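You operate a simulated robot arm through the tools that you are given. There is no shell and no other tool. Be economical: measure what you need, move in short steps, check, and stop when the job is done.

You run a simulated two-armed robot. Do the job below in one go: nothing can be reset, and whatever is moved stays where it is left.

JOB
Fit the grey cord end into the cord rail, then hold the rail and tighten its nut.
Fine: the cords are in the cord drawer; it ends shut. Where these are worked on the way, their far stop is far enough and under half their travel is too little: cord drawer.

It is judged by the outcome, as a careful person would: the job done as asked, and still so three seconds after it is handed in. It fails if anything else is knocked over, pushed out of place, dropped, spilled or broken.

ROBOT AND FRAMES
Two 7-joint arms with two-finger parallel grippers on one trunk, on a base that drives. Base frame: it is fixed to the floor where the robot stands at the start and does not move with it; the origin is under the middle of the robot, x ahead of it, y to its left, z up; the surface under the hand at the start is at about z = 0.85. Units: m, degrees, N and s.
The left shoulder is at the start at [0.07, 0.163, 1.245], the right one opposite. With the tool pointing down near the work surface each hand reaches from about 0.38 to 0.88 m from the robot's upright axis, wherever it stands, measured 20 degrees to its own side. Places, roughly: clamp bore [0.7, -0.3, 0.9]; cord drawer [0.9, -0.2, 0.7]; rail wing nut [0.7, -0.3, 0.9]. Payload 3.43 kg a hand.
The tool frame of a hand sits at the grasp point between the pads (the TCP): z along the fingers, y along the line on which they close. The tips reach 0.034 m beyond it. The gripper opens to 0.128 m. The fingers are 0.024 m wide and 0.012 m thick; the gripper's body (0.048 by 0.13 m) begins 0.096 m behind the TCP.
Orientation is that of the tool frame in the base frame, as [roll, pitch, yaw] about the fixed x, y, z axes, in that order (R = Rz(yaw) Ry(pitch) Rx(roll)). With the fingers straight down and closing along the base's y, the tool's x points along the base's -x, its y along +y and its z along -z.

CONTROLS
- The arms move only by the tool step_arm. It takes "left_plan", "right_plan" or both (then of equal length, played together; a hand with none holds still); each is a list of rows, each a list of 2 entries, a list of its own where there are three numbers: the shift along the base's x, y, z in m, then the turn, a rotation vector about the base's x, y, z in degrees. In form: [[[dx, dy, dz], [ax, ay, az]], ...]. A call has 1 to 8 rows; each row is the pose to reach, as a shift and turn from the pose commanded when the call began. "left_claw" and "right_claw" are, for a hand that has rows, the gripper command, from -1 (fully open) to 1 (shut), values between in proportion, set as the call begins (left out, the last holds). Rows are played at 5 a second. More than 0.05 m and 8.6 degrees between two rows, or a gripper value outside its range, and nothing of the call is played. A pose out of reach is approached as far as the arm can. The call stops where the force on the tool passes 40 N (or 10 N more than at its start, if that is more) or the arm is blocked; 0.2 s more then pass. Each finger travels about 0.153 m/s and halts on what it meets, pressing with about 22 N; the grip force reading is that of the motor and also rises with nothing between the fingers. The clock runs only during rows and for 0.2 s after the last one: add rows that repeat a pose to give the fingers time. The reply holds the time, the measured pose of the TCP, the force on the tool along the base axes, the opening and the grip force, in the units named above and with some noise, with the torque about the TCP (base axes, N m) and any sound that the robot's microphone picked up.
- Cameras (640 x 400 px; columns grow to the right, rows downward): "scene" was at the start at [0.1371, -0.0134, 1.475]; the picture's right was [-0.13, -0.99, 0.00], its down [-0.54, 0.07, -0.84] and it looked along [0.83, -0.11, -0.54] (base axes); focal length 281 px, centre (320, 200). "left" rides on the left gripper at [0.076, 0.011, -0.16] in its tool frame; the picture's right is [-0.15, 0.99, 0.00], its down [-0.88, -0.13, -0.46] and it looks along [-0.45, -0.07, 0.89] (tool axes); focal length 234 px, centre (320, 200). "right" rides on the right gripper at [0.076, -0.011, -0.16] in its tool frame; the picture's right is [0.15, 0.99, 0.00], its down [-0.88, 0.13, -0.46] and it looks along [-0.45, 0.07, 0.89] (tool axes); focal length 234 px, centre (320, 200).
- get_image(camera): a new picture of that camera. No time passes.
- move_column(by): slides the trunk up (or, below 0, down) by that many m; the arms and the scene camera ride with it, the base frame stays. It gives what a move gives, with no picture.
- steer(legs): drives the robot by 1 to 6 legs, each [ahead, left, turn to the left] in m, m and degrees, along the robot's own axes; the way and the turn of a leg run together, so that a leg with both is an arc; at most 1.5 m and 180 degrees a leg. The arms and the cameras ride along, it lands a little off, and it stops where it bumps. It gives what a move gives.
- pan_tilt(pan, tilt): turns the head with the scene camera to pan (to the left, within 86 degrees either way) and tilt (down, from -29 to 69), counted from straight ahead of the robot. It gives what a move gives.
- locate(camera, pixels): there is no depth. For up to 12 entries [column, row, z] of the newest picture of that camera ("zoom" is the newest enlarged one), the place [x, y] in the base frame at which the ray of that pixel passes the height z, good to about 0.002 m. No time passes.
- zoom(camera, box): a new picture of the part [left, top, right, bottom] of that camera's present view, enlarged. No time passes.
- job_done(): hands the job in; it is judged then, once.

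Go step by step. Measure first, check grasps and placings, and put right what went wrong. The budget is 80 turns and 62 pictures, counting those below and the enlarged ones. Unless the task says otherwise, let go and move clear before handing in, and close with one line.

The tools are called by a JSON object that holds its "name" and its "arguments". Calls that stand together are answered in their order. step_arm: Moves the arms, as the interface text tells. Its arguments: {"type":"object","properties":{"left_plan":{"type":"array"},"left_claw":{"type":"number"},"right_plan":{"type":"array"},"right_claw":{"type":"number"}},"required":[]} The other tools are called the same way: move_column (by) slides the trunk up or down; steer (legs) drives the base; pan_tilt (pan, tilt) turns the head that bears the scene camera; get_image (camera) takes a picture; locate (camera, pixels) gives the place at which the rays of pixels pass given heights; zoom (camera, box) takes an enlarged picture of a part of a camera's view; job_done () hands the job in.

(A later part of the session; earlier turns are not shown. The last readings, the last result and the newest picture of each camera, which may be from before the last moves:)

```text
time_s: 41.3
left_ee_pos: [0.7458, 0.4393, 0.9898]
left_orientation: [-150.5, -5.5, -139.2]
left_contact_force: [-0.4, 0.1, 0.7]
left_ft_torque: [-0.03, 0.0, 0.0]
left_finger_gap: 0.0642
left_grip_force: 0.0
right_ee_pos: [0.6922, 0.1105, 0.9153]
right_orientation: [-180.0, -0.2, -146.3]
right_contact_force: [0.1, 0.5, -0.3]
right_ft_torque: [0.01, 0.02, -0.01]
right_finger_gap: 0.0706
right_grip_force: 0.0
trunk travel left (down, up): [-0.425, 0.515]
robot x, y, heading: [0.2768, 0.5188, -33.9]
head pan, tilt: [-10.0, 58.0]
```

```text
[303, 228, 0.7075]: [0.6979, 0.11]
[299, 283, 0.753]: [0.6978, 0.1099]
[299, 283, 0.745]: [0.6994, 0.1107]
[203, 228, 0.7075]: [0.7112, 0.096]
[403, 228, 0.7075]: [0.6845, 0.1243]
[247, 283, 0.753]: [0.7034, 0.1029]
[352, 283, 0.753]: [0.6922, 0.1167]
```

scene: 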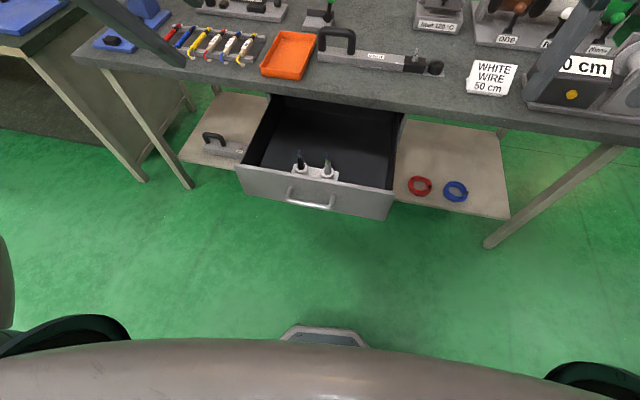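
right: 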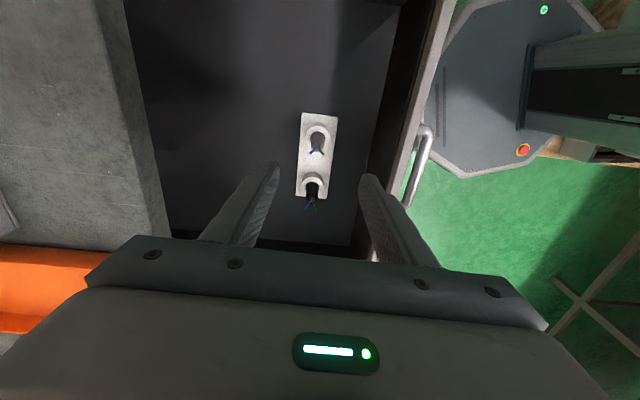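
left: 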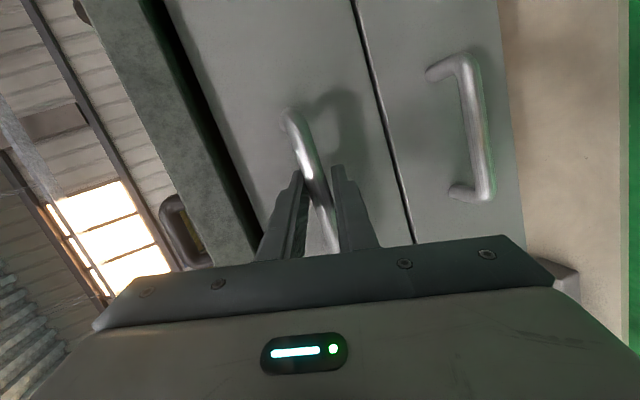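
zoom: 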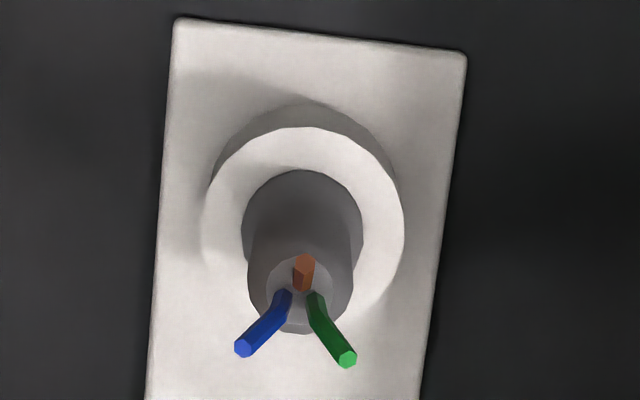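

The cord is confirmed vertical at (0.698,0.110), 18 mm across. I'll descend and grip it.

{"name": "step_arm", "arguments": {"right_plan": [[[0.003, 0, -0.04], [0, 0, 3]], [[0.0055, -0.0005, -0.08], [0, 0, 3]], [[0.0055, -0.0005, -0.12], [0, 0, 3]], [[0.0055, -0.0005, -0.15], [0, 0, 3]], [[0.0055, -0.0005, -0.169], [0, 0, 3]], [[0.0055, -0.0005, -0.169], [0, 0, 3]]]}}

{"name": "step_arm", "arguments": {"right_plan": [[[0, 0, 0], [0, 0, 0]], [[0, 0, 0], [0, 0, 0]], [[0, 0, 0], [0, 0, 0]]], "right_claw": 1}}

{"name": "get_image", "arguments": {"camera": "right"}}

```text
time_s: 42.7
left_ee_pos: [0.7476, 0.4391, 0.9891]
left_orientation: [-150.7, -5.5, -139.5]
left_contact_force: [-0.4, -0.1, 0.1]
left_ft_torque: [0.03, -0.02, -0.01]
left_finger_gap: 0.0643
left_grip_force: 0.1
right_ee_pos: [0.6602, 0.1038, 0.8017]
right_orientation: [-180.0, 0.0, -143.7]
right_contact_force: [-0.4, -0.3, -0.7]
right_ft_torque: [0.02, 0.02, -0.02]
right_finger_gap: 0.0703
right_grip_force: 0.0
right hand out of reach, approached as far as the arm can: row 1, 2, 3, 4, 5, 6
trunk travel left (down, up): [-0.425, 0.515]
robot x, y, heading: [0.2749, 0.5171, -34.1]
head pan, tilt: [-10.0, 58.0]
```

```text
time_s: 43.5
left_ee_pos: [0.7474, 0.4382, 0.9905]
left_orientation: [-150.6, -5.6, -139.4]
left_contact_force: [-0.8, 0.7, 0.0]
left_ft_torque: [0.01, -0.01, 0.01]
left_finger_gap: 0.064
left_grip_force: 0.1
right_ee_pos: [0.6594, 0.1024, 0.8017]
right_orientation: [180.0, -0.1, -143.7]
right_contact_force: [-0.3, 0.7, 0.0]
right_ft_torque: [0.0, -0.03, -0.02]
right_finger_gap: 0.0
right_grip_force: 21.8
trunk travel left (down, up): [-0.425, 0.515]
robot x, y, heading: [0.278, 0.5226, -34.0]
head pan, tilt: [-10.0, 58.0]
```

```text
28 pictures are left
```

right: 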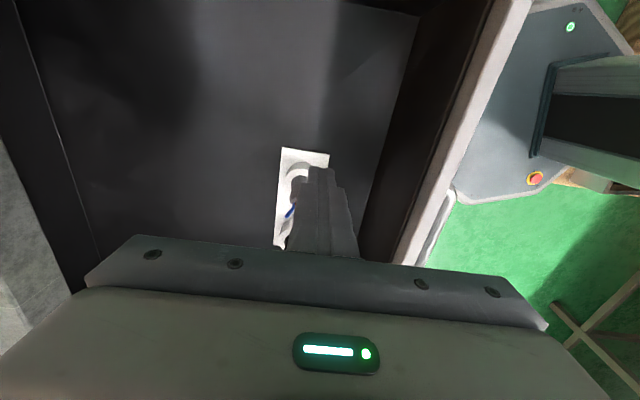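

The hand couldn't get that low at this trunk height and closed on nothing beside the cord, touching nothing. I'll lift, reopen, and lower the trunk instead; I'm also lifting the left hand to stay clear of the drawer.

{"name": "step_arm", "arguments": {"right_plan": [[[0, 0, 0.05], [0, 0, 0]], [[0.01, 0.002, 0.09], [0, 0, 0]], [[0.025, 0.005, 0.114], [0, 0, 0]], [[0.0385, 0.0075, 0.114], [0, 0, 0]], [[0.0385, 0.0075, 0.114], [0, 0, 0]]], "left_plan": [[[0, 0, 0.04], [0, 0, 0]], [[0, 0, 0.08], [0, 0, 0]], [[0, 0, 0.12], [0, 0, 0]], [[0, 0, 0.15], [0, 0, 0]], [[0, 0, 0.15], [0, 0, 0]]], "right_claw": -0.1}}

```text
time_s: 44.7
left_ee_pos: [0.7457, 0.4404, 1.14]
left_orientation: [-150.6, -5.7, -139.3]
left_contact_force: [0.0, 0.9, 1.2]
left_ft_torque: [0.01, -0.01, -0.02]
left_finger_gap: 0.064
left_grip_force: 0.1
right_ee_pos: [0.69, 0.1256, 0.913]
right_orientation: [-180.0, -0.1, -143.5]
right_contact_force: [0.1, -0.2, 0.1]
right_ft_torque: [0.0, 0.03, -0.05]
right_finger_gap: 0.0703
right_grip_force: 0.0
right hand out of reach, approached as far as the arm can: row 3, 4, 5
trunk travel left (down, up): [-0.425, 0.515]
robot x, y, heading: [0.2801, 0.5183, -34.0]
head pan, tilt: [-10.0, 58.0]
```

The limit seems to be the wrist yaw, so I'll turn back about 15° and recentre over the cord.

{"name": "step_arm", "arguments": {"right_plan": [[[0, 0, 0], [0, 0, -7.5]], [[0.004, -0.008, 0], [0, 0, -15]], [[0.008, -0.0156, 0], [0, 0, -20]], [[0.008, -0.0156, 0], [0, 0, -20]]]}}

{"name": "move_column", "arguments": {"by": -0.12}}

```text
time_s: 45.7
left_ee_pos: [0.7466, 0.4413, 1.1394]
left_orientation: [-150.6, -5.6, -139.5]
left_contact_force: [-0.8, 0.3, -0.2]
left_ft_torque: [-0.03, -0.01, 0.06]
left_finger_gap: 0.064
left_grip_force: 0.2
right_ee_pos: [0.6983, 0.1088, 0.9101]
right_orientation: [180.0, -0.1, -163.3]
right_contact_force: [0.0, -0.4, 0.3]
right_ft_torque: [0.0, 0.0, -0.01]
right_finger_gap: 0.0702
right_grip_force: 0.1
trunk travel left (down, up): [-0.425, 0.515]
robot x, y, heading: [0.2777, 0.5154, -34.0]
head pan, tilt: [-10.0, 58.0]
```

```text
time_s: 47.2
left_ee_pos: [0.7455, 0.44, 1.0196]
left_orientation: [-150.6, -5.5, -139.4]
left_contact_force: [-0.2, 0.9, 0.2]
left_ft_torque: [0.01, 0.02, -0.01]
left_finger_gap: 0.0642
left_grip_force: 0.1
right_ee_pos: [0.6977, 0.1093, 0.791]
right_orientation: [-179.9, 0.0, -163.3]
right_contact_force: [-0.1, -0.3, -0.5]
right_ft_torque: [-0.02, -0.04, 0.03]
right_finger_gap: 0.0703
right_grip_force: 0.0
trunk travel left (down, up): [-0.305, 0.635]
robot x, y, heading: [0.2706, 0.5201, -34.0]
head pan, tilt: [-10.0, 58.0]
```

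{"name": "step_arm", "arguments": {"right_plan": [[[0, 0.0005, -0.016], [0, 0, 0]], [[0, 0.0005, -0.032], [0, 0, 0]], [[0, 0.0005, -0.046], [0, 0, 0]], [[0, 0.0005, -0.046], [0, 0, 0]]]}}

{"name": "get_image", "arguments": {"camera": "right"}}

```text
time_s: 48.2
left_ee_pos: [0.7456, 0.4405, 1.0182]
left_orientation: [-150.5, -5.6, -139.4]
left_contact_force: [0.0, 0.8, -0.3]
left_ft_torque: [0.0, -0.06, 0.01]
left_finger_gap: 0.0641
left_grip_force: 0.1
right_ee_pos: [0.6995, 0.1092, 0.7443]
right_orientation: [-180.0, -0.1, -163.2]
right_contact_force: [-0.5, -0.1, 0.5]
right_ft_torque: [0.01, -0.04, -0.02]
right_finger_gap: 0.0705
right_grip_force: 0.0
trunk travel left (down, up): [-0.305, 0.635]
robot x, y, heading: [0.277, 0.5187, -34.2]
head pan, tilt: [-10.0, 58.0]
```

```text
27 pictures are left
```

right: 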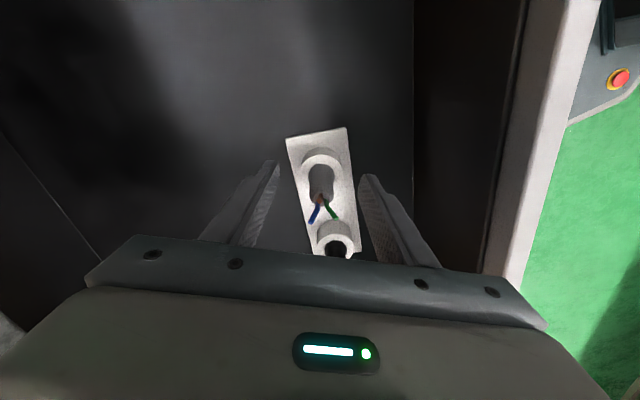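

The grey cord is centred between the fingers (322,180). Closing on it.

{"name": "step_arm", "arguments": {"right_plan": [[[0, 0, 0], [0, 0, 0]], [[0, 0, 0], [0, 0, 0]], [[0, 0, 0], [0, 0, 0]]], "right_claw": 1}}

{"name": "step_arm", "arguments": {"right_plan": [[[0, 0, 0.02], [0, 0, 0]], [[0, 0, 0.05], [0, 0, 0]], [[0, 0, 0.08], [0, 0, 0]], [[0, 0, 0.11], [0, 0, 0]], [[0, 0, 0.14], [0, 0, 0]]]}}

{"name": "get_image", "arguments": {"camera": "right"}}

```text
time_s: 49.0
left_ee_pos: [0.7465, 0.4408, 1.0198]
left_orientation: [-150.6, -5.5, -139.5]
left_contact_force: [-0.8, 0.3, 0.1]
left_ft_torque: [0.0, 0.0, -0.01]
left_finger_gap: 0.0641
left_grip_force: 0.1
right_ee_pos: [0.6995, 0.109, 0.7454]
right_orientation: [180.0, -0.1, -163.4]
right_contact_force: [-0.1, 0.1, 2.7]
right_ft_torque: [-0.07, 0.0, 0.0]
right_finger_gap: 0.0178
right_grip_force: 21.5
trunk travel left (down, up): [-0.305, 0.635]
robot x, y, heading: [0.2735, 0.5204, -34.1]
head pan, tilt: [-10.0, 58.0]
```

```text
time_s: 50.2
left_ee_pos: [0.7459, 0.4416, 1.0191]
left_orientation: [-150.6, -5.6, -139.4]
left_contact_force: [-1.1, 0.4, -0.3]
left_ft_torque: [-0.03, -0.01, 0.02]
left_finger_gap: 0.064
left_grip_force: 0.0
right_ee_pos: [0.6972, 0.1116, 0.885]
right_orientation: [179.9, -0.1, -163.2]
right_contact_force: [0.3, 0.1, -0.2]
right_ft_torque: [-0.03, 0.01, 0.02]
right_finger_gap: 0.0179
right_grip_force: 22.2
trunk travel left (down, up): [-0.305, 0.635]
robot x, y, heading: [0.2749, 0.5158, -34.1]
head pan, tilt: [-10.0, 58.0]
```

```text
26 pictures are left
```

right: 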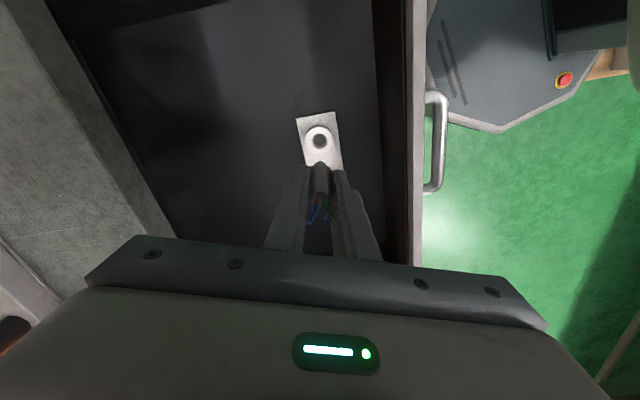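

The cord is held (gap 0.018) and clear of its holder. Next I'll raise it and turn back square to the bench, so the left hand can retake the handle and shut the drawer.

{"name": "step_arm", "arguments": {"right_plan": [[[0, 0, 0.04], [0, 0, 0]], [[0, 0, 0.08], [0, 0, 0]], [[0, 0, 0.12], [0, 0, 0]]]}}

{"name": "steer", "arguments": {"legs": [[0, 0, -19.8], [-0.06, -0.05, 0]]}}

{"name": "pan_tilt", "arguments": {"pan": 5, "tilt": 45}}

{"name": "get_image", "arguments": {"camera": "scene"}}

```text
time_s: 51.0
left_ee_pos: [0.7454, 0.4427, 1.0207]
left_orientation: [-150.6, -5.6, -139.4]
left_contact_force: [-0.3, -0.3, 0.3]
left_ft_torque: [0.0, -0.03, -0.03]
left_finger_gap: 0.064
left_grip_force: 0.0
right_ee_pos: [0.6961, 0.1116, 1.0062]
right_orientation: [-179.9, 0.2, -163.4]
right_contact_force: [-0.3, 0.8, -0.1]
right_ft_torque: [-0.01, 0.0, 0.02]
right_finger_gap: 0.0179
right_grip_force: 22.4
trunk travel left (down, up): [-0.305, 0.635]
robot x, y, heading: [0.2779, 0.5204, -34.1]
head pan, tilt: [-10.0, 58.0]
```

```text
time_s: 53.1
left_ee_pos: [0.6137, 0.3056, 1.0201]
left_orientation: [-150.6, -5.5, -159.1]
left_contact_force: [-0.5, 0.8, 0.2]
left_ft_torque: [0.04, -0.01, 0.02]
left_finger_gap: 0.0638
left_grip_force: 0.0
right_ee_pos: [0.4549, 0.0129, 1.0051]
right_orientation: [-179.9, 0.1, 176.8]
right_contact_force: [-0.4, 0.4, -0.1]
right_ft_torque: [0.02, -0.04, -0.01]
right_finger_gap: 0.0179
right_grip_force: 21.9
trunk travel left (down, up): [-0.305, 0.635]
robot x, y, heading: [0.2011, 0.5445, -54.0]
head pan, tilt: [-10.0, 58.0]
```

```text
time_s: 53.9
left_ee_pos: [0.6151, 0.3049, 1.0199]
left_orientation: [-150.6, -5.6, -159.2]
left_contact_force: [-1.9, -0.3, 0.5]
left_ft_torque: [0.04, 0.01, -0.03]
left_finger_gap: 0.0637
left_grip_force: 0.1
right_ee_pos: [0.4559, 0.0118, 1.0056]
right_orientation: [180.0, 0.2, 176.8]
right_contact_force: [0.9, 0.4, -0.7]
right_ft_torque: [0.01, -0.04, 0.02]
right_finger_gap: 0.0177
right_grip_force: 22.5
trunk travel left (down, up): [-0.305, 0.635]
robot x, y, heading: [0.1983, 0.5375, -54.1]
head pan, tilt: [5.0, 45.0]
```

```text
25 pictures are left
```

scene: 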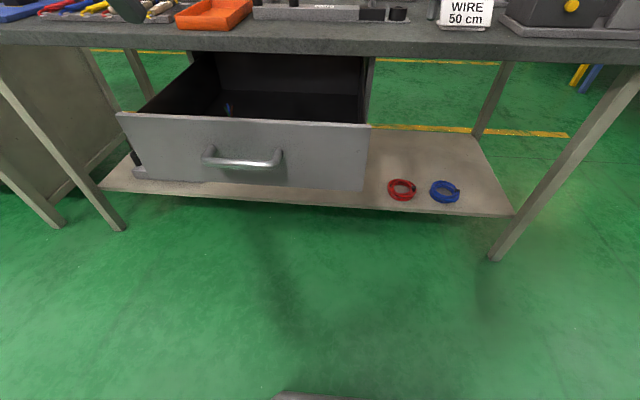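

The drawer is still open, with its handle at about (0.616,0.265,0.747). I'll bring the left hand back down its earlier path onto the bar.

{"name": "step_arm", "arguments": {"left_plan": [[[-0.003, 0.004, -0.045], [0, 0, 0]], [[-0.006, 0.007, -0.09], [0, 0, 0]], [[-0.009, 0.009, -0.135], [0, 0, 0]], [[-0.01, 0.009, -0.183], [0, 0, 0]], [[-0.007, -0.007, -0.212], [0, 0, 0]], [[-0.003, -0.024, -0.243], [0, 0, 0]], [[0.0005, -0.04, -0.272], [0, 0, 0]], [[0.0005, -0.04, -0.272], [0, 0, 0]]]}}

{"name": "get_image", "arguments": {"camera": "left"}}

```text
time_s: 55.7
left_ee_pos: [0.6143, 0.2669, 0.7463]
left_orientation: [-150.7, -5.5, -159.3]
left_contact_force: [0.7, 1.0, 0.5]
left_ft_torque: [-0.01, -0.01, 0.0]
left_finger_gap: 0.0639
left_grip_force: 0.1
right_ee_pos: [0.4553, 0.0107, 1.0052]
right_orientation: [-179.9, 0.0, 176.8]
right_contact_force: [-0.1, 1.0, 0.2]
right_ft_torque: [-0.03, -0.01, -0.03]
right_finger_gap: 0.0177
right_grip_force: 22.6
trunk travel left (down, up): [-0.305, 0.635]
robot x, y, heading: [0.1989, 0.5382, -54.0]
head pan, tilt: [5.0, 45.0]
```

```text
24 pictures are left
```

left: 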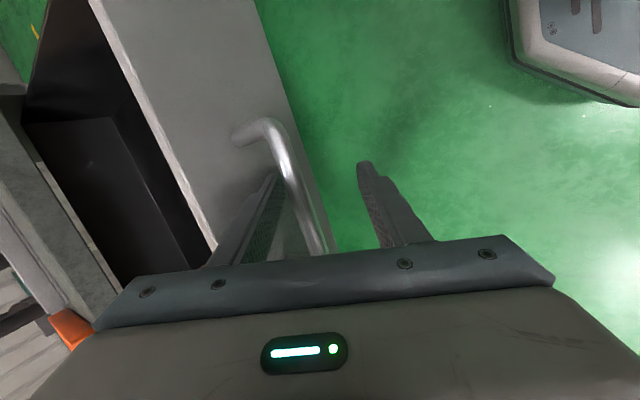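

The bar is between the fingers. I'll grip it, then push the drawer in, unpitching the wrist as I go.

{"name": "step_arm", "arguments": {"left_plan": [[[0, 0, 0], [0, 0, 0]], [[0, 0, 0], [0, 0, 0]], [[0, 0, 0], [0, 0, 0]]], "left_claw": 1}}

{"name": "step_arm", "arguments": {"left_plan": [[[0.012, -0.016, 0], [-3.2, -2.4, 0]], [[0.024, -0.032, 0], [-6.5, -4.7, 0]], [[0.036, -0.048, 0], [-9.7, -7.1, 0]], [[0.048, -0.064, 0], [-12.9, -9.5, 0]], [[0.06, -0.08, 0], [-16.1, -11.8, 0]], [[0.073, -0.096, 0], [-20, -14.6, 0]], [[0.085, -0.112, 0], [-24.2, -17.7, 0]], [[0.097, -0.128, 0], [-28.2, -20.7, 0]]]}}

```text
time_s: 56.5
left_ee_pos: [0.6157, 0.2654, 0.747]
left_orientation: [-150.7, -5.6, -159.1]
left_contact_force: [-3.3, -2.8, 5.7]
left_ft_torque: [-0.4, 0.62, 1.18]
left_finger_gap: 0.02
left_grip_force: 44.9
right_ee_pos: [0.4561, 0.0119, 1.0059]
right_orientation: [-180.0, 0.1, 176.8]
right_contact_force: [0.1, 0.3, -0.7]
right_ft_torque: [-0.01, 0.0, 0.0]
right_finger_gap: 0.0176
right_grip_force: 21.6
trunk travel left (down, up): [-0.305, 0.635]
robot x, y, heading: [0.1989, 0.5411, -53.9]
head pan, tilt: [5.0, 45.0]
```

```text
time_s: 57.5
left_ee_pos: [0.6628, 0.1985, 0.7459]
left_orientation: [-135.5, -2.6, -159.1]
left_contact_force: [-7.8, -6.7, 24.3]
left_ft_torque: [5.25, 7.11, 4.6]
left_finger_gap: 0.0191
left_grip_force: 45.6
right_ee_pos: [0.4552, 0.0096, 1.0052]
right_orientation: [-179.9, 0.2, 176.7]
right_contact_force: [1.4, -0.3, -0.2]
right_ft_torque: [-0.01, 0.01, 0.02]
right_finger_gap: 0.0176
right_grip_force: 22.2
trunk travel left (down, up): [-0.305, 0.635]
robot x, y, heading: [0.199, 0.5397, -53.9]
head pan, tilt: [5.0, 45.0]
stopped in row 5 (left hand): the force on the tool passed its limit at 41 N (the readings are from after the stop); the commanded pose is now the measured one
```

The firm grip resists the wrist turn (torque about 9 N m). I'll loosen to a cage around the bar and keep pushing.

{"name": "step_arm", "arguments": {"left_plan": [[[0, 0, 0], [0, 0, 0]], [[0.006, -0.008, 0.002], [-4.0, -2.9, 0]], [[0.018, -0.024, 0.003], [-8.1, -5.9, 0]], [[0.03, -0.04, 0.003], [-12.1, -8.9, 0]], [[0.042, -0.056, 0.003], [-16.1, -11.8, 0]], [[0.054, -0.072, 0.003], [-20.2, -14.8, 0]], [[0.066, -0.087, 0.003], [-22, -16.1, 0]], [[0.078, -0.103, 0.003], [-22, -16.1, 0]]], "left_claw": 0.5}}

{"name": "get_image", "arguments": {"camera": "scene"}}

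```text
time_s: 59.4
left_ee_pos: [0.7422, 0.0975, 0.7502]
left_orientation: [-109.1, 5.1, -158.8]
left_contact_force: [-1.1, 0.8, -0.4]
left_ft_torque: [-0.02, 0.0, 0.01]
left_finger_gap: 0.032
left_grip_force: 0.0
right_ee_pos: [0.456, 0.0112, 1.0059]
right_orientation: [-180.0, 0.1, 176.8]
right_contact_force: [-0.8, 0.3, -0.9]
right_ft_torque: [0.01, -0.03, -0.02]
right_finger_gap: 0.0176
right_grip_force: 22.0
trunk travel left (down, up): [-0.305, 0.635]
robot x, y, heading: [0.2002, 0.5393, -53.9]
head pan, tilt: [5.0, 45.0]
```

```text
23 pictures are left
```

scene: 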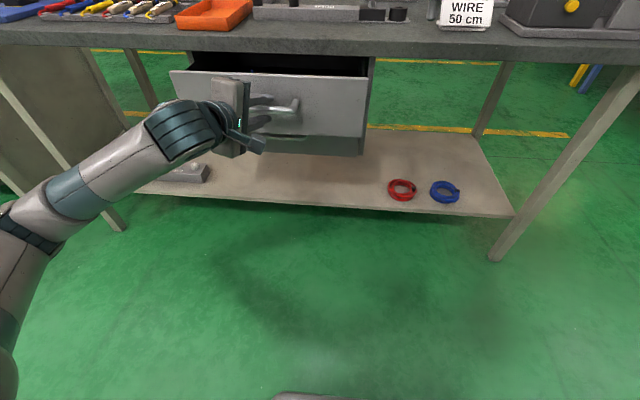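

It's moving freely. I'll push the rest of the way until the stop.

{"name": "step_arm", "arguments": {"left_plan": [[[0.012, -0.016, 0], [0, 0, 0]], [[0.024, -0.032, 0], [0, 0, 0]], [[0.036, -0.048, 0], [0, 0, 0]], [[0.048, -0.064, 0], [0, 0, 0]], [[0.058, -0.077, 0], [0, 0, 0]], [[0.067, -0.088, 0], [0, 0, 0]], [[0.076, -0.1, 0], [0, 0, 0]], [[0.084, -0.111, 0], [0, 0, 0]]]}}

{"name": "zoom", "arguments": {"camera": "scene", "box": [150, 20, 390, 180]}}

```text
time_s: 61.0
left_ee_pos: [0.8153, -0.0021, 0.7507]
left_orientation: [-109.1, 5.1, -159.0]
left_contact_force: [-13.3, 21.0, 0.9]
left_ft_torque: [-0.32, -0.19, 0.04]
left_finger_gap: 0.0283
left_grip_force: 0.1
right_ee_pos: [0.456, 0.0129, 1.0065]
right_orientation: [-179.9, 0.1, 176.8]
right_contact_force: [-0.3, -0.2, -1.3]
right_ft_torque: [-0.01, 0.02, 0.01]
right_finger_gap: 0.018
right_grip_force: 22.6
trunk travel left (down, up): [-0.305, 0.635]
robot x, y, heading: [0.1947, 0.5394, -54.1]
head pan, tilt: [5.0, 45.0]
stopped in row 8 (left hand): the force on the tool passed its limit at 47 N (the readings are from after the stop); the commanded pose is now the measured one
```

```text
2.50 times, centred on (270, 100) of scene
```

zoom: 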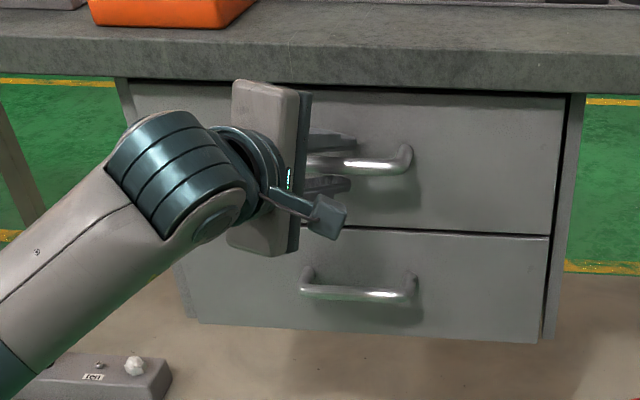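

The drawer is shut flush. I'll open the left hand, back out along the tool axis, and raise the trunk.

{"name": "step_arm", "arguments": {"left_plan": [[[0, 0, 0], [0, 0, 0]], [[0, 0, 0], [0, 0, 0]], [[-0.016, 0.04, 0.014], [0, 0, 0]], [[-0.032, 0.08, 0.028], [0, 0, 0]], [[-0.05, 0.12, 0.04], [0, 0, 0]], [[-0.066, 0.155, 0.05], [0, 0, 0]], [[-0.066, 0.155, 0.08], [5, 3.6, 0]], [[-0.066, 0.155, 0.12], [10, 7.2, 0]]], "left_claw": 0.05}}

{"name": "move_column", "arguments": {"by": 0.4}}

{"name": "step_arm", "arguments": {"left_plan": [[[0, 0, 0], [6.4, 4.7, 0]], [[0, 0, 0], [12.9, 9.5, 0]], [[0, 0, 0], [19.4, 14.2, 0]], [[0, 0, 0], [25.8, 18.9, 0]], [[0, 0, 0], [32.3, 23.6, 0]], [[0, 0, 0], [38.8, 28.4, 0]], [[0, 0, 0], [44, 32.2, 0]], [[0, 0, 0], [48, 35.2, 0]]]}}

```text
time_s: 61.3
left_ee_pos: [0.8142, 0.0014, 0.7434]
left_orientation: [-109.9, 4.9, -159.0]
left_contact_force: [-17.0, 31.7, -12.7]
left_ft_torque: [-0.3, -0.1, 0.11]
left_finger_gap: 0.0477
left_grip_force: 0.0
right_ee_pos: [0.4579, 0.0152, 1.0044]
right_orientation: [-179.9, 0.1, 176.8]
right_contact_force: [-0.8, -0.5, -1.1]
right_ft_torque: [0.04, 0.01, 0.01]
right_finger_gap: 0.0178
right_grip_force: 22.0
trunk travel left (down, up): [-0.305, 0.635]
robot x, y, heading: [0.1968, 0.542, -53.8]
head pan, tilt: [5.0, 45.0]
stopped in row 1 (left hand): the force on the tool passed its limit at 50 N (the readings are from after the stop); the commanded pose is now the measured one
```

```text
time_s: 61.9
left_ee_pos: [0.8145, 0.0027, 0.7429]
left_orientation: [-111.0, 4.8, -159.1]
left_contact_force: [-11.8, 24.8, -14.0]
left_ft_torque: [0.02, 0.11, 0.18]
left_finger_gap: 0.0481
left_grip_force: 0.1
right_ee_pos: [0.4579, 0.0139, 1.0129]
right_orientation: [-179.9, -0.1, 176.9]
right_contact_force: [0.0, 0.2, 0.2]
right_ft_torque: [0.01, 0.02, -0.04]
right_finger_gap: 0.0177
right_grip_force: 22.0
trunk travel left (down, up): [-0.313, 0.627]
robot x, y, heading: [0.1982, 0.5413, -53.6]
head pan, tilt: [5.0, 45.0]
stopped: the force on the tool passed its limit at 50 N (the readings are from after the stop); the commanded pose is now the measured one
```

```text
time_s: 62.3
left_ee_pos: [0.8136, 0.0056, 0.7474]
left_orientation: [-118.5, 2.5, -159.6]
left_contact_force: [-14.7, 25.8, -1.5]
left_ft_torque: [-0.36, -0.18, 0.04]
left_finger_gap: 0.0521
left_grip_force: 0.1
right_ee_pos: [0.458, 0.0168, 1.0142]
right_orientation: [-179.8, 0.0, 177.0]
right_contact_force: [-0.3, -0.3, -0.1]
right_ft_torque: [-0.01, 0.06, -0.02]
right_finger_gap: 0.0177
right_grip_force: 21.6
trunk travel left (down, up): [-0.313, 0.627]
robot x, y, heading: [0.1993, 0.538, -53.6]
head pan, tilt: [5.0, 45.0]
stopped in row 2 (left hand): the force on the tool passed its limit at 43 N (the readings are from after the stop); the commanded pose is now the measured one
```

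The tips were still pressing on the front and tripped the limit while opening. I'll back out gently along the present tool axis before anything else.

{"name": "step_arm", "arguments": {"left_plan": [[[-0.004, 0.01, 0.005], [0, 0, 0]], [[-0.009, 0.023, 0.013], [0, 0, 0]], [[-0.018, 0.045, 0.026], [0, 0, 0]], [[-0.032, 0.08, 0.046], [0, 0, 0]], [[-0.045, 0.112, 0.065], [0, 0, 0]], [[-0.055, 0.14, 0.08], [0, 0, 0]]]}}

{"name": "get_image", "arguments": {"camera": "scene"}}

```text
time_s: 63.7
left_ee_pos: [0.7582, 0.1412, 0.8273]
left_orientation: [-118.6, 2.6, -159.6]
left_contact_force: [0.0, 1.1, 0.4]
left_ft_torque: [-0.02, -0.03, 0.01]
left_finger_gap: 0.0608
left_grip_force: 0.1
right_ee_pos: [0.457, 0.0136, 1.0126]
right_orientation: [-179.9, 0.1, 176.9]
right_contact_force: [0.1, 0.2, -0.9]
right_ft_torque: [0.01, -0.01, -0.02]
right_finger_gap: 0.0179
right_grip_force: 22.2
trunk travel left (down, up): [-0.313, 0.627]
robot x, y, heading: [0.1947, 0.5364, -53.9]
head pan, tilt: [5.0, 45.0]
```

```text
21 pictures are left
```

scene: 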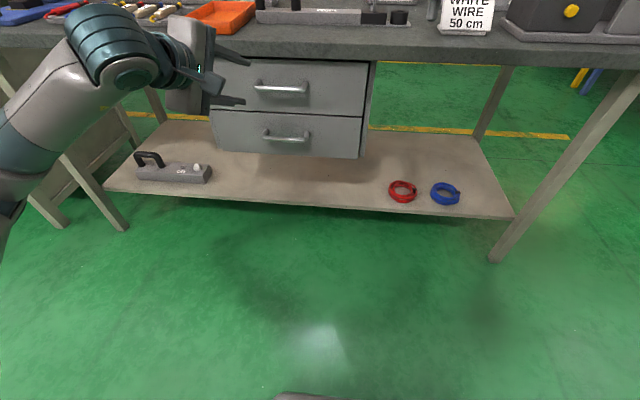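

The drawer is shut and the hand is clear. Raising the trunk, then pitching the left hand straight down (its fingers then close across the rail handle).

{"name": "move_column", "arguments": {"by": 0.4}}

{"name": "step_arm", "arguments": {"left_plan": [[[0, 0, 0], [6.2, 4.5, 0]], [[0, 0, 0], [12.4, 9, 0]], [[0, 0, 0], [18.6, 13.6, 0]], [[0, 0, 0], [24.8, 18.1, 0]], [[0, 0, 0], [31, 22.7, 0]], [[0, 0, 0], [37.1, 27.2, 0]], [[0, 0, 0], [43.3, 31.7, 0]], [[0, 0, 0], [49.3, 36.1, 0]]]}}

{"name": "steer", "arguments": {"legs": [[0.2, 0, 0]]}}

{"name": "pan_tilt", "arguments": {"pan": -5, "tilt": 50}}

{"name": "get_image", "arguments": {"camera": "scene"}}

```text
time_s: 67.5
left_ee_pos: [0.7589, 0.1403, 1.2286]
left_orientation: [-118.5, 2.6, -159.6]
left_contact_force: [-0.3, 0.6, -1.3]
left_ft_torque: [0.0, -0.03, 0.0]
left_finger_gap: 0.0608
left_grip_force: 0.1
right_ee_pos: [0.458, 0.0143, 1.4121]
right_orientation: [180.0, 0.0, 176.9]
right_contact_force: [0.2, -0.1, -0.1]
right_ft_torque: [0.02, -0.01, 0.0]
right_finger_gap: 0.0178
right_grip_force: 22.0
trunk travel left (down, up): [-0.713, 0.227]
robot x, y, heading: [0.1977, 0.5457, -53.7]
head pan, tilt: [5.0, 45.0]
```

```text
time_s: 69.3
left_ee_pos: [0.7582, 0.1412, 1.2278]
left_orientation: [-178.3, -12.5, -153.9]
left_contact_force: [0.3, -0.5, -0.6]
left_ft_torque: [0.03, 0.01, -0.02]
left_finger_gap: 0.0605
left_grip_force: 0.0
right_ee_pos: [0.4567, 0.0133, 1.4133]
right_orientation: [180.0, -0.1, 176.9]
right_contact_force: [-0.2, 0.4, -0.8]
right_ft_torque: [-0.01, 0.01, -0.01]
right_finger_gap: 0.0177
right_grip_force: 21.3
trunk travel left (down, up): [-0.713, 0.227]
robot x, y, heading: [0.1957, 0.5361, -53.9]
head pan, tilt: [5.0, 45.0]
```

```text
time_s: 70.9
left_ee_pos: [0.8745, -0.0179, 1.2303]
left_orientation: [-178.0, -12.6, -154.1]
left_contact_force: [0.8, 1.3, -0.4]
left_ft_torque: [0.02, -0.03, 0.0]
left_finger_gap: 0.0608
left_grip_force: 0.1
right_ee_pos: [0.5709, -0.1434, 1.4145]
right_orientation: [-179.9, 0.1, 176.8]
right_contact_force: [0.0, 0.4, -1.2]
right_ft_torque: [-0.01, -0.03, -0.01]
right_finger_gap: 0.0177
right_grip_force: 21.4
trunk travel left (down, up): [-0.713, 0.227]
robot x, y, heading: [0.314, 0.3808, -53.7]
head pan, tilt: [5.0, 45.0]
```

```text
time_s: 71.7
left_ee_pos: [0.8755, -0.0191, 1.2279]
left_orientation: [-178.0, -12.6, -154.1]
left_contact_force: [0.9, -0.4, 0.6]
left_ft_torque: [0.02, 0.03, 0.04]
left_finger_gap: 0.0607
left_grip_force: 0.0
right_ee_pos: [0.5721, -0.1474, 1.4121]
right_orientation: [-180.0, 0.1, 176.8]
right_contact_force: [0.3, -0.3, 0.0]
right_ft_torque: [0.04, 0.0, 0.03]
right_finger_gap: 0.0175
right_grip_force: 22.1
trunk travel left (down, up): [-0.713, 0.227]
robot x, y, heading: [0.3147, 0.3864, -53.7]
head pan, tilt: [-5.0, 50.0]
```

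```text
20 pictures are left
```

scene: 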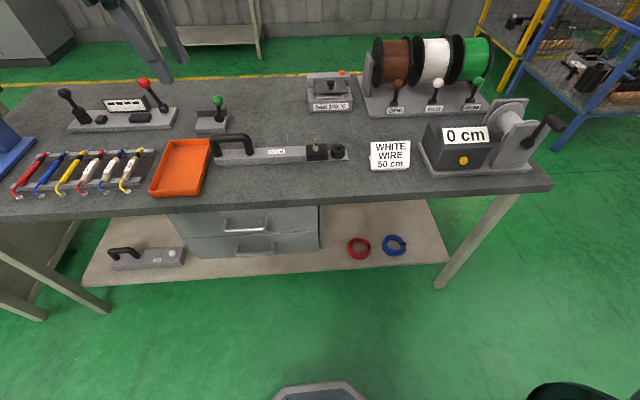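

The drawer is shut and everything is in place. I'll drive 0.1 m ahead and bring the cord over the bore, still high.

{"name": "steer", "arguments": {"legs": [[0.1, 0, 0]]}}

{"name": "step_arm", "arguments": {"right_plan": [[[0.011, -0.02, -0.04], [0, 0, 3]], [[0.022, -0.04, -0.08], [0, 0, 6]], [[0.033, -0.06, -0.12], [0, 0, 8]], [[0.044, -0.08, -0.16], [0, 0, 8]], [[0.055, -0.1, -0.2], [0, 0, 8]], [[0.063, -0.114, -0.24], [0, 0, 8]], [[0.063, -0.114, -0.28], [0, 0, 8]]]}}

{"name": "get_image", "arguments": {"camera": "right"}}

{"name": "zoom", "arguments": {"camera": "scene", "box": [190, 80, 410, 220]}}

```text
time_s: 72.8
left_ee_pos: [0.9309, -0.0971, 1.2301]
left_orientation: [-178.0, -12.5, -154.2]
left_contact_force: [0.7, -0.8, 0.3]
left_ft_torque: [0.0, 0.01, 0.0]
left_finger_gap: 0.0609
left_grip_force: 0.2
right_ee_pos: [0.6279, -0.2245, 1.4144]
right_orientation: [-180.0, 0.1, 176.8]
right_contact_force: [-0.4, 0.2, -1.4]
right_ft_torque: [0.0, 0.01, 0.0]
right_finger_gap: 0.0176
right_grip_force: 21.3
trunk travel left (down, up): [-0.713, 0.227]
robot x, y, heading: [0.37, 0.3052, -53.9]
head pan, tilt: [-5.0, 50.0]
```

```text
time_s: 74.4
left_ee_pos: [0.9293, -0.1, 1.2286]
left_orientation: [-178.1, -12.2, -154.2]
left_contact_force: [-0.1, -0.4, -0.6]
left_ft_torque: [0.05, -0.04, -0.01]
left_finger_gap: 0.0611
left_grip_force: 0.0
right_ee_pos: [0.6194, -0.283, 1.1636]
right_orientation: [180.0, 0.3, -175.7]
right_contact_force: [-0.8, -0.3, -0.2]
right_ft_torque: [0.02, -0.01, -0.01]
right_finger_gap: 0.0179
right_grip_force: 22.0
right hand out of reach, approached as far as the arm can: row 1, 2, 3, 4, 5, 6, 7
trunk travel left (down, up): [-0.713, 0.227]
robot x, y, heading: [0.3703, 0.3059, -53.7]
head pan, tilt: [-5.0, 50.0]
```

```text
19 pictures are left
```

right: 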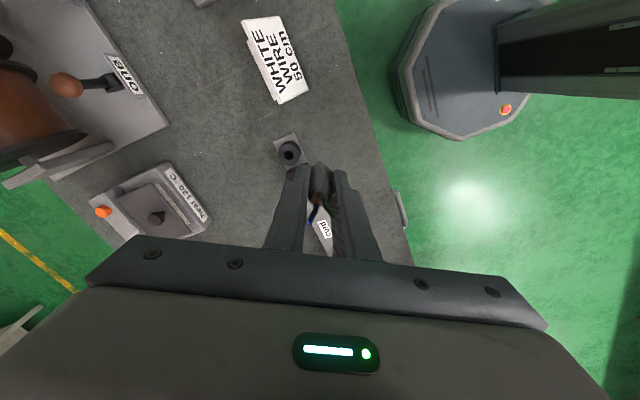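

```text
2.86 times, centred on (300, 150) of scene
```

zoom: 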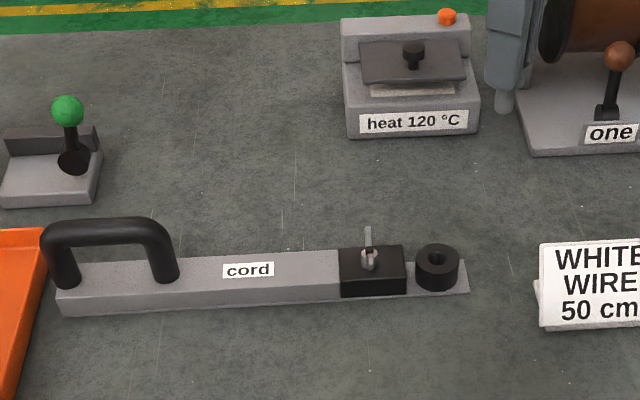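

It's the wrist yaw limit again, so I'll unwind yaw by 35° and shift over the bore.

{"name": "step_arm", "arguments": {"right_plan": [[[0, 0, 0], [0, 0, -8]], [[0.015, -0.01, 0], [0, 0, -16]], [[0.035, -0.025, 0], [0, 0, -24]], [[0.055, -0.04, 0], [0, 0, -32]], [[0.075, -0.055, 0], [0, 0, -38]], [[0.075, -0.055, 0], [0, 0, -38]]]}}

{"name": "zoom", "arguments": {"camera": "right", "box": [240, 80, 400, 200]}}

```text
time_s: 75.8
left_ee_pos: [0.9317, -0.0981, 1.2289]
left_orientation: [-177.9, -12.5, -154.2]
left_contact_force: [-0.2, 0.1, -0.3]
left_ft_torque: [0.01, -0.02, 0.02]
left_finger_gap: 0.0607
left_grip_force: 0.1
right_ee_pos: [0.696, -0.3337, 1.1621]
right_orientation: [-179.9, 0.1, 146.7]
right_contact_force: [-0.6, -0.2, -0.3]
right_ft_torque: [0.04, -0.03, 0.0]
right_finger_gap: 0.0175
right_grip_force: 22.1
trunk travel left (down, up): [-0.713, 0.227]
robot x, y, heading: [0.3722, 0.3051, -53.9]
head pan, tilt: [-5.0, 50.0]
```

```text
3.33 times, centred on (320, 140) of right
```

zoom: 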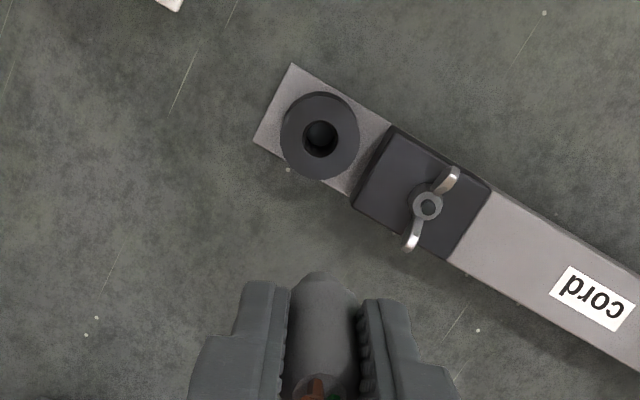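

{"name": "locate", "arguments": {"camera": "zoom", "pixels": [[319, 137, 0.91], [319, 137, 0.89], [319, 137, 0.87], [427, 205, 0.92], [427, 205, 0.9], [427, 205, 0.88], [279, 137, 0.89], [359, 137, 0.89], [459, 170, 0.91], [408, 248, 0.91]]}}

{"name": "zoom", "arguments": {"camera": "scene", "box": [280, 130, 380, 190]}}

```text
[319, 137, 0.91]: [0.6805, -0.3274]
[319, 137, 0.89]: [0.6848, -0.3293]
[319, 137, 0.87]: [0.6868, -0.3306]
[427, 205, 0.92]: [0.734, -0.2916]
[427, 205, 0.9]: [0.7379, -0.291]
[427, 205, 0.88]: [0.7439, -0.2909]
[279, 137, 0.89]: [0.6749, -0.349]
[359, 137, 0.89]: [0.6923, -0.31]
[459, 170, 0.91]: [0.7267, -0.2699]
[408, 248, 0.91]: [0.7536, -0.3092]
```

```text
6.40 times, centred on (330, 160) of scene
```

zoom: 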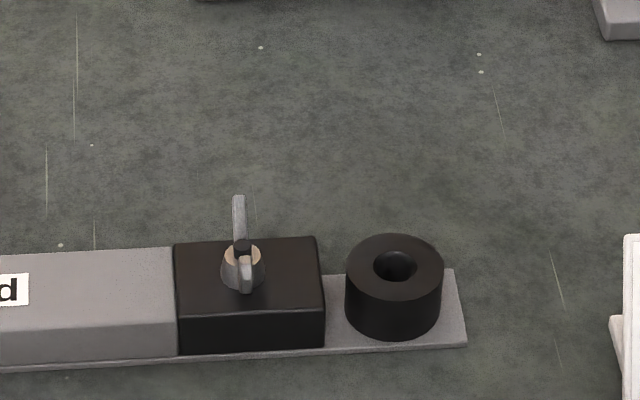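

{"name": "locate", "arguments": {"camera": "zoom", "pixels": [[394, 267, 0.91], [394, 267, 0.89], [394, 267, 0.87], [243, 250, 0.92], [243, 250, 0.9], [394, 320, 0.86], [300, 355, 0.85], [466, 346, 0.85], [240, 205, 0.92], [245, 285, 0.91]]}}

```text
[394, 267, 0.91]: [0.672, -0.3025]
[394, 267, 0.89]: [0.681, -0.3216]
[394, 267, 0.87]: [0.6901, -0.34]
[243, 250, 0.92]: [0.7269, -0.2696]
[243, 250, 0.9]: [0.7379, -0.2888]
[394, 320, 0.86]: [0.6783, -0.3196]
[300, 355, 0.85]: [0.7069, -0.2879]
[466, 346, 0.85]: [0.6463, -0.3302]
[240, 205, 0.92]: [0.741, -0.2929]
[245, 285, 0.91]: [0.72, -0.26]
```

Triangulated: bore centre (0.6855,-0.330) with ring top z≈0.881, and nut at (0.738,-0.291,0.898) with its wings along the depth direction. I'll check how the cord sits in the hand before descending.

{"name": "zoom", "arguments": {"camera": "right", "box": [284, 155, 356, 203]}}

```text
8.33 times, centred on (320, 179) of right
```

zoom: 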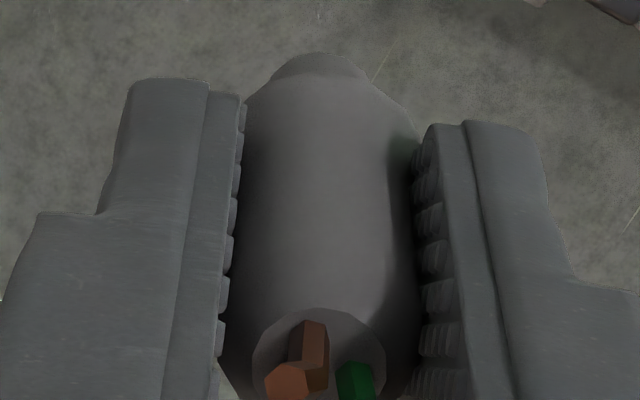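

{"name": "locate", "arguments": {"camera": "zoom", "pixels": [[321, 62, 1.11], [321, 62, 1.1], [321, 62, 1.09], [321, 62, 1.08], [319, 355, 1.1705], [253, 360, 1.1705], [386, 360, 1.1705]]}}

```text
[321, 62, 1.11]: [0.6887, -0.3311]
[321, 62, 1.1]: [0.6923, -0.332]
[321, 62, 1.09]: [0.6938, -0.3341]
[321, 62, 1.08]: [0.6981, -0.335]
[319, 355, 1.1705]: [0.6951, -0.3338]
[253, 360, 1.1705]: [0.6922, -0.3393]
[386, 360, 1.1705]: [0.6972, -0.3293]
```

The cord is vertical with a tapered lower end, centred at (0.695,-0.334), with its bottom about 0.074 below the TCP. I'll go to just above the bore.

{"name": "step_arm", "arguments": {"right_plan": [[[-0.0095, 0.004, -0.04], [0, 0, 0]], [[-0.0095, 0.004, -0.08], [0, 0, 0]], [[-0.0095, 0.004, -0.12], [0, 0, 0]], [[-0.0095, 0.004, -0.155], [0, 0, 0]], [[-0.0095, 0.004, -0.185], [0, 0, 0]], [[-0.0095, 0.004, -0.185], [0, 0, 0]]]}}

{"name": "zoom", "arguments": {"camera": "right", "box": [270, 110, 390, 200]}}

{"name": "zoom", "arguments": {"camera": "scene", "box": [280, 110, 400, 190]}}

```text
time_s: 77.2
left_ee_pos: [0.9306, -0.0991, 1.2289]
left_orientation: [-177.9, -12.5, -154.2]
left_contact_force: [-0.1, 0.7, -1.0]
left_ft_torque: [-0.01, -0.02, 0.02]
left_finger_gap: 0.0609
left_grip_force: 0.1
right_ee_pos: [0.6861, -0.3308, 0.9769]
right_orientation: [-180.0, 0.1, 146.8]
right_contact_force: [0.6, 0.3, -0.4]
right_ft_torque: [-0.01, 0.02, 0.02]
right_finger_gap: 0.0178
right_grip_force: 22.3
trunk travel left (down, up): [-0.713, 0.227]
robot x, y, heading: [0.3732, 0.3066, -53.9]
head pan, tilt: [-5.0, 50.0]
```

```text
4.44 times, centred on (330, 155) of right
```

zoom: 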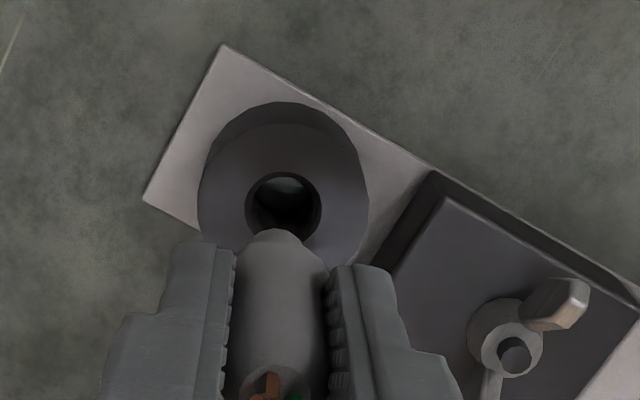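

```text
5.00 times, centred on (340, 150) of scene
```

zoom: 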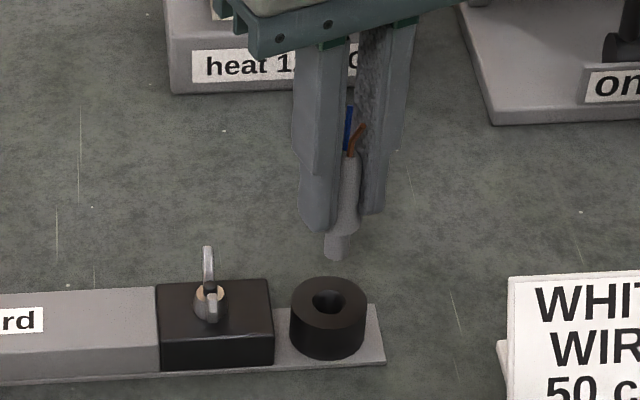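

Both views say the cord is about 2 mm to the right of the bore. I'll correct by (+0.0012,+0.0018) and lower slowly into it.

{"name": "step_arm", "arguments": {"right_plan": [[[0.0012, 0.0018, 0], [0, 0, 0]], [[0.0012, 0.0018, -0.008], [0, 0, 0]], [[0.0012, 0.0018, -0.016], [0, 0, 0]], [[0.0012, 0.0018, -0.022], [0, 0, 0]], [[0.0012, 0.0018, -0.028], [0, 0, 0]], [[0.0012, 0.0018, -0.034], [0, 0, 0]]]}}

{"name": "zoom", "arguments": {"camera": "scene", "box": [280, 110, 400, 190]}}

```text
time_s: 78.6
left_ee_pos: [0.9319, -0.0988, 1.2291]
left_orientation: [-178.0, -12.5, -154.2]
left_contact_force: [-0.6, -0.2, 0.1]
left_ft_torque: [0.02, 0.03, -0.01]
left_finger_gap: 0.0611
left_grip_force: 0.0
right_ee_pos: [0.6862, -0.3296, 0.9436]
right_orientation: [-179.9, 0.1, 146.7]
right_contact_force: [-0.2, 0.8, -0.4]
right_ft_torque: [-0.01, 0.0, -0.02]
right_finger_gap: 0.0176
right_grip_force: 21.7
trunk travel left (down, up): [-0.713, 0.227]
robot x, y, heading: [0.3728, 0.3007, -53.9]
head pan, tilt: [-5.0, 50.0]
```

```text
5.00 times, centred on (340, 150) of scene
```

zoom: 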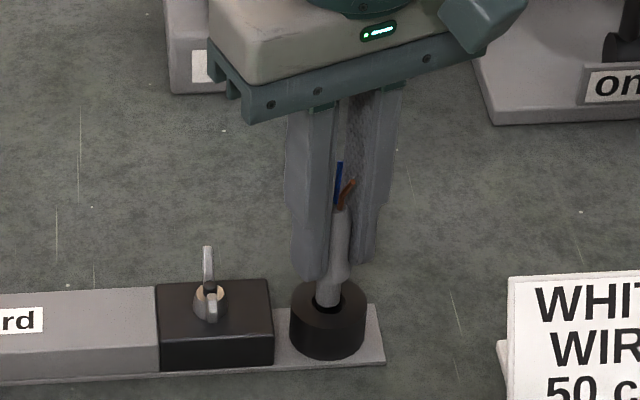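

The tip is entering the bore with no force. Continuing down gently until it bottoms.

{"name": "step_arm", "arguments": {"right_plan": [[[0, 0, -0.005], [0, 0, 0]], [[0, 0, -0.01], [0, 0, 0]], [[0, 0, -0.014], [0, 0, 0]], [[0, 0, -0.018], [0, 0, 0]], [[0, 0, -0.022], [0, 0, 0]], [[0, 0, -0.026], [0, 0, 0]]]}}

{"name": "zoom", "arguments": {"camera": "scene", "box": [280, 110, 400, 190]}}

```text
time_s: 80.0
left_ee_pos: [0.9298, -0.098, 1.2294]
left_orientation: [-178.0, -12.5, -154.3]
left_contact_force: [0.0, 0.8, -0.1]
left_ft_torque: [0.02, 0.03, -0.01]
left_finger_gap: 0.0609
left_grip_force: 0.1
right_ee_pos: [0.6867, -0.3287, 0.9185]
right_orientation: [-179.9, 0.3, 146.7]
right_contact_force: [-1.5, -0.6, 8.8]
right_ft_torque: [0.04, 0.09, -0.03]
right_finger_gap: 0.0181
right_grip_force: 21.8
trunk travel left (down, up): [-0.713, 0.227]
robot x, y, heading: [0.3699, 0.3027, -53.9]
head pan, tilt: [-5.0, 50.0]
```

```text
5.00 times, centred on (340, 150) of scene
```

zoom: 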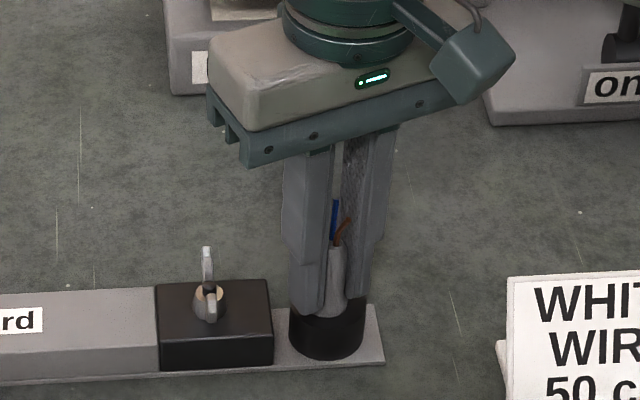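

{"name": "step_arm", "arguments": {"right_plan": [[[0, 0, -0.002], [0, 0, 0]], [[0, 0, -0.004], [0, 0, 0]], [[0, 0, -0.004], [0, 0, 0]]]}}

{"name": "zoom", "arguments": {"camera": "right", "box": [260, 130, 380, 220]}}

```text
time_s: 80.8
left_ee_pos: [0.9306, -0.0957, 1.2311]
left_orientation: [-177.9, -12.4, -154.3]
left_contact_force: [-1.3, -0.4, 0.2]
left_ft_torque: [0.0, 0.02, -0.01]
left_finger_gap: 0.0608
left_grip_force: 0.0
right_ee_pos: [0.6862, -0.3275, 0.9177]
right_orientation: [-179.8, 0.5, 146.6]
right_contact_force: [-0.1, -9.2, 37.1]
right_ft_torque: [-0.18, 0.1, -0.02]
right_finger_gap: 0.0178
right_grip_force: 22.1
trunk travel left (down, up): [-0.713, 0.227]
robot x, y, heading: [0.3716, 0.3043, -53.5]
head pan, tilt: [-5.0, 50.0]
```

```text
4.44 times, centred on (320, 175) of right
```

zoom: 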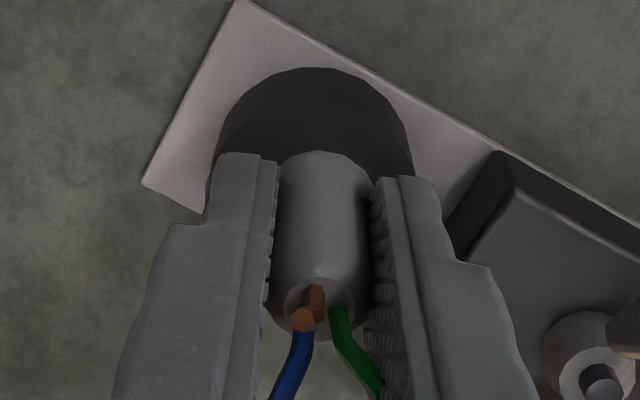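

It hit a hard stop at z=0.9177 with the cord in the bore. I'll ease the pressure, open, and lift clear.

{"name": "step_arm", "arguments": {"right_plan": [[[0, 0, 0.004], [0, 0, 0]], [[0, 0, 0.004], [0, 0, 0]]]}}

{"name": "step_arm", "arguments": {"right_plan": [[[0, 0, 0], [0, 0, 0]], [[0, 0, 0], [0, 0, 0]], [[0, 0, 0.03], [0, 0, 0]], [[0, 0, 0.07], [0, 0, 0]], [[0, 0, 0.11], [0, 0, 0]], [[0, 0, 0.14], [0, 0, 0]]], "right_claw": 0.3}}

{"name": "zoom", "arguments": {"camera": "right", "box": [240, 80, 400, 200]}}

{"name": "zoom", "arguments": {"camera": "scene", "box": [190, 90, 390, 210]}}

```text
time_s: 81.4
left_ee_pos: [0.9306, -0.0978, 1.2278]
left_orientation: [-178.0, -12.5, -154.3]
left_contact_force: [-0.2, 0.4, 0.7]
left_ft_torque: [0.04, 0.01, -0.01]
left_finger_gap: 0.0609
left_grip_force: 0.0
right_ee_pos: [0.6875, -0.3282, 0.9178]
right_orientation: [-179.9, 0.3, 146.7]
right_contact_force: [3.3, -10.4, 23.8]
right_ft_torque: [-0.34, -0.19, 0.01]
right_finger_gap: 0.0175
right_grip_force: 21.9
trunk travel left (down, up): [-0.713, 0.227]
robot x, y, heading: [0.3699, 0.3044, -54.0]
head pan, tilt: [-5.0, 50.0]
```

```text
time_s: 82.8
left_ee_pos: [0.9315, -0.0985, 1.2293]
left_orientation: [-178.0, -12.4, -154.2]
left_contact_force: [0.1, 0.0, -0.2]
left_ft_torque: [-0.02, 0.0, -0.01]
left_finger_gap: 0.0606
left_grip_force: 0.0
right_ee_pos: [0.6856, -0.3265, 1.0567]
right_orientation: [-179.9, -0.1, 146.7]
right_contact_force: [-0.3, 0.2, -0.5]
right_ft_torque: [-0.01, -0.02, -0.01]
right_finger_gap: 0.0449
right_grip_force: 0.2
trunk travel left (down, up): [-0.713, 0.227]
robot x, y, heading: [0.3708, 0.3039, -54.0]
head pan, tilt: [-5.0, 50.0]
```

```text
3.33 times, centred on (320, 140) of right
```

zoom: 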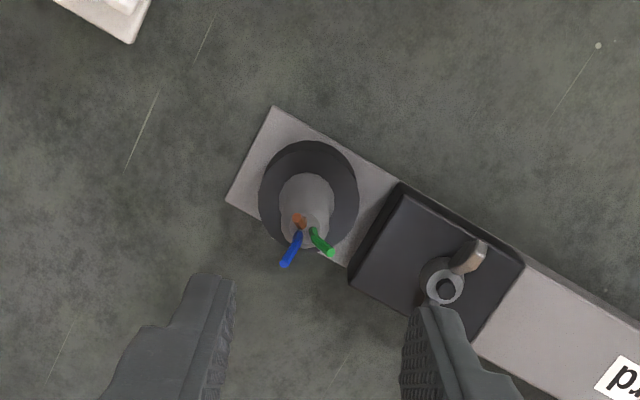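

```text
3.20 times, centred on (290, 150) of scene
```

zoom: 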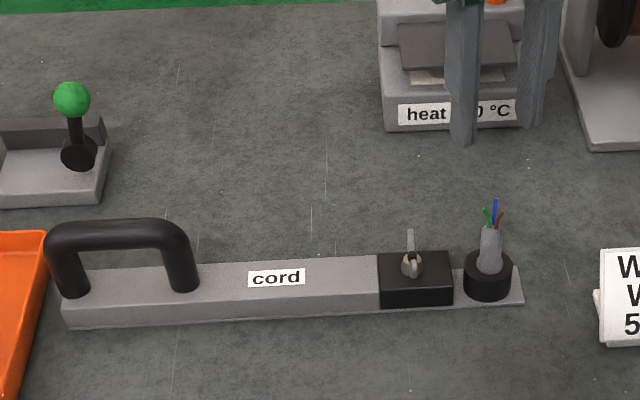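

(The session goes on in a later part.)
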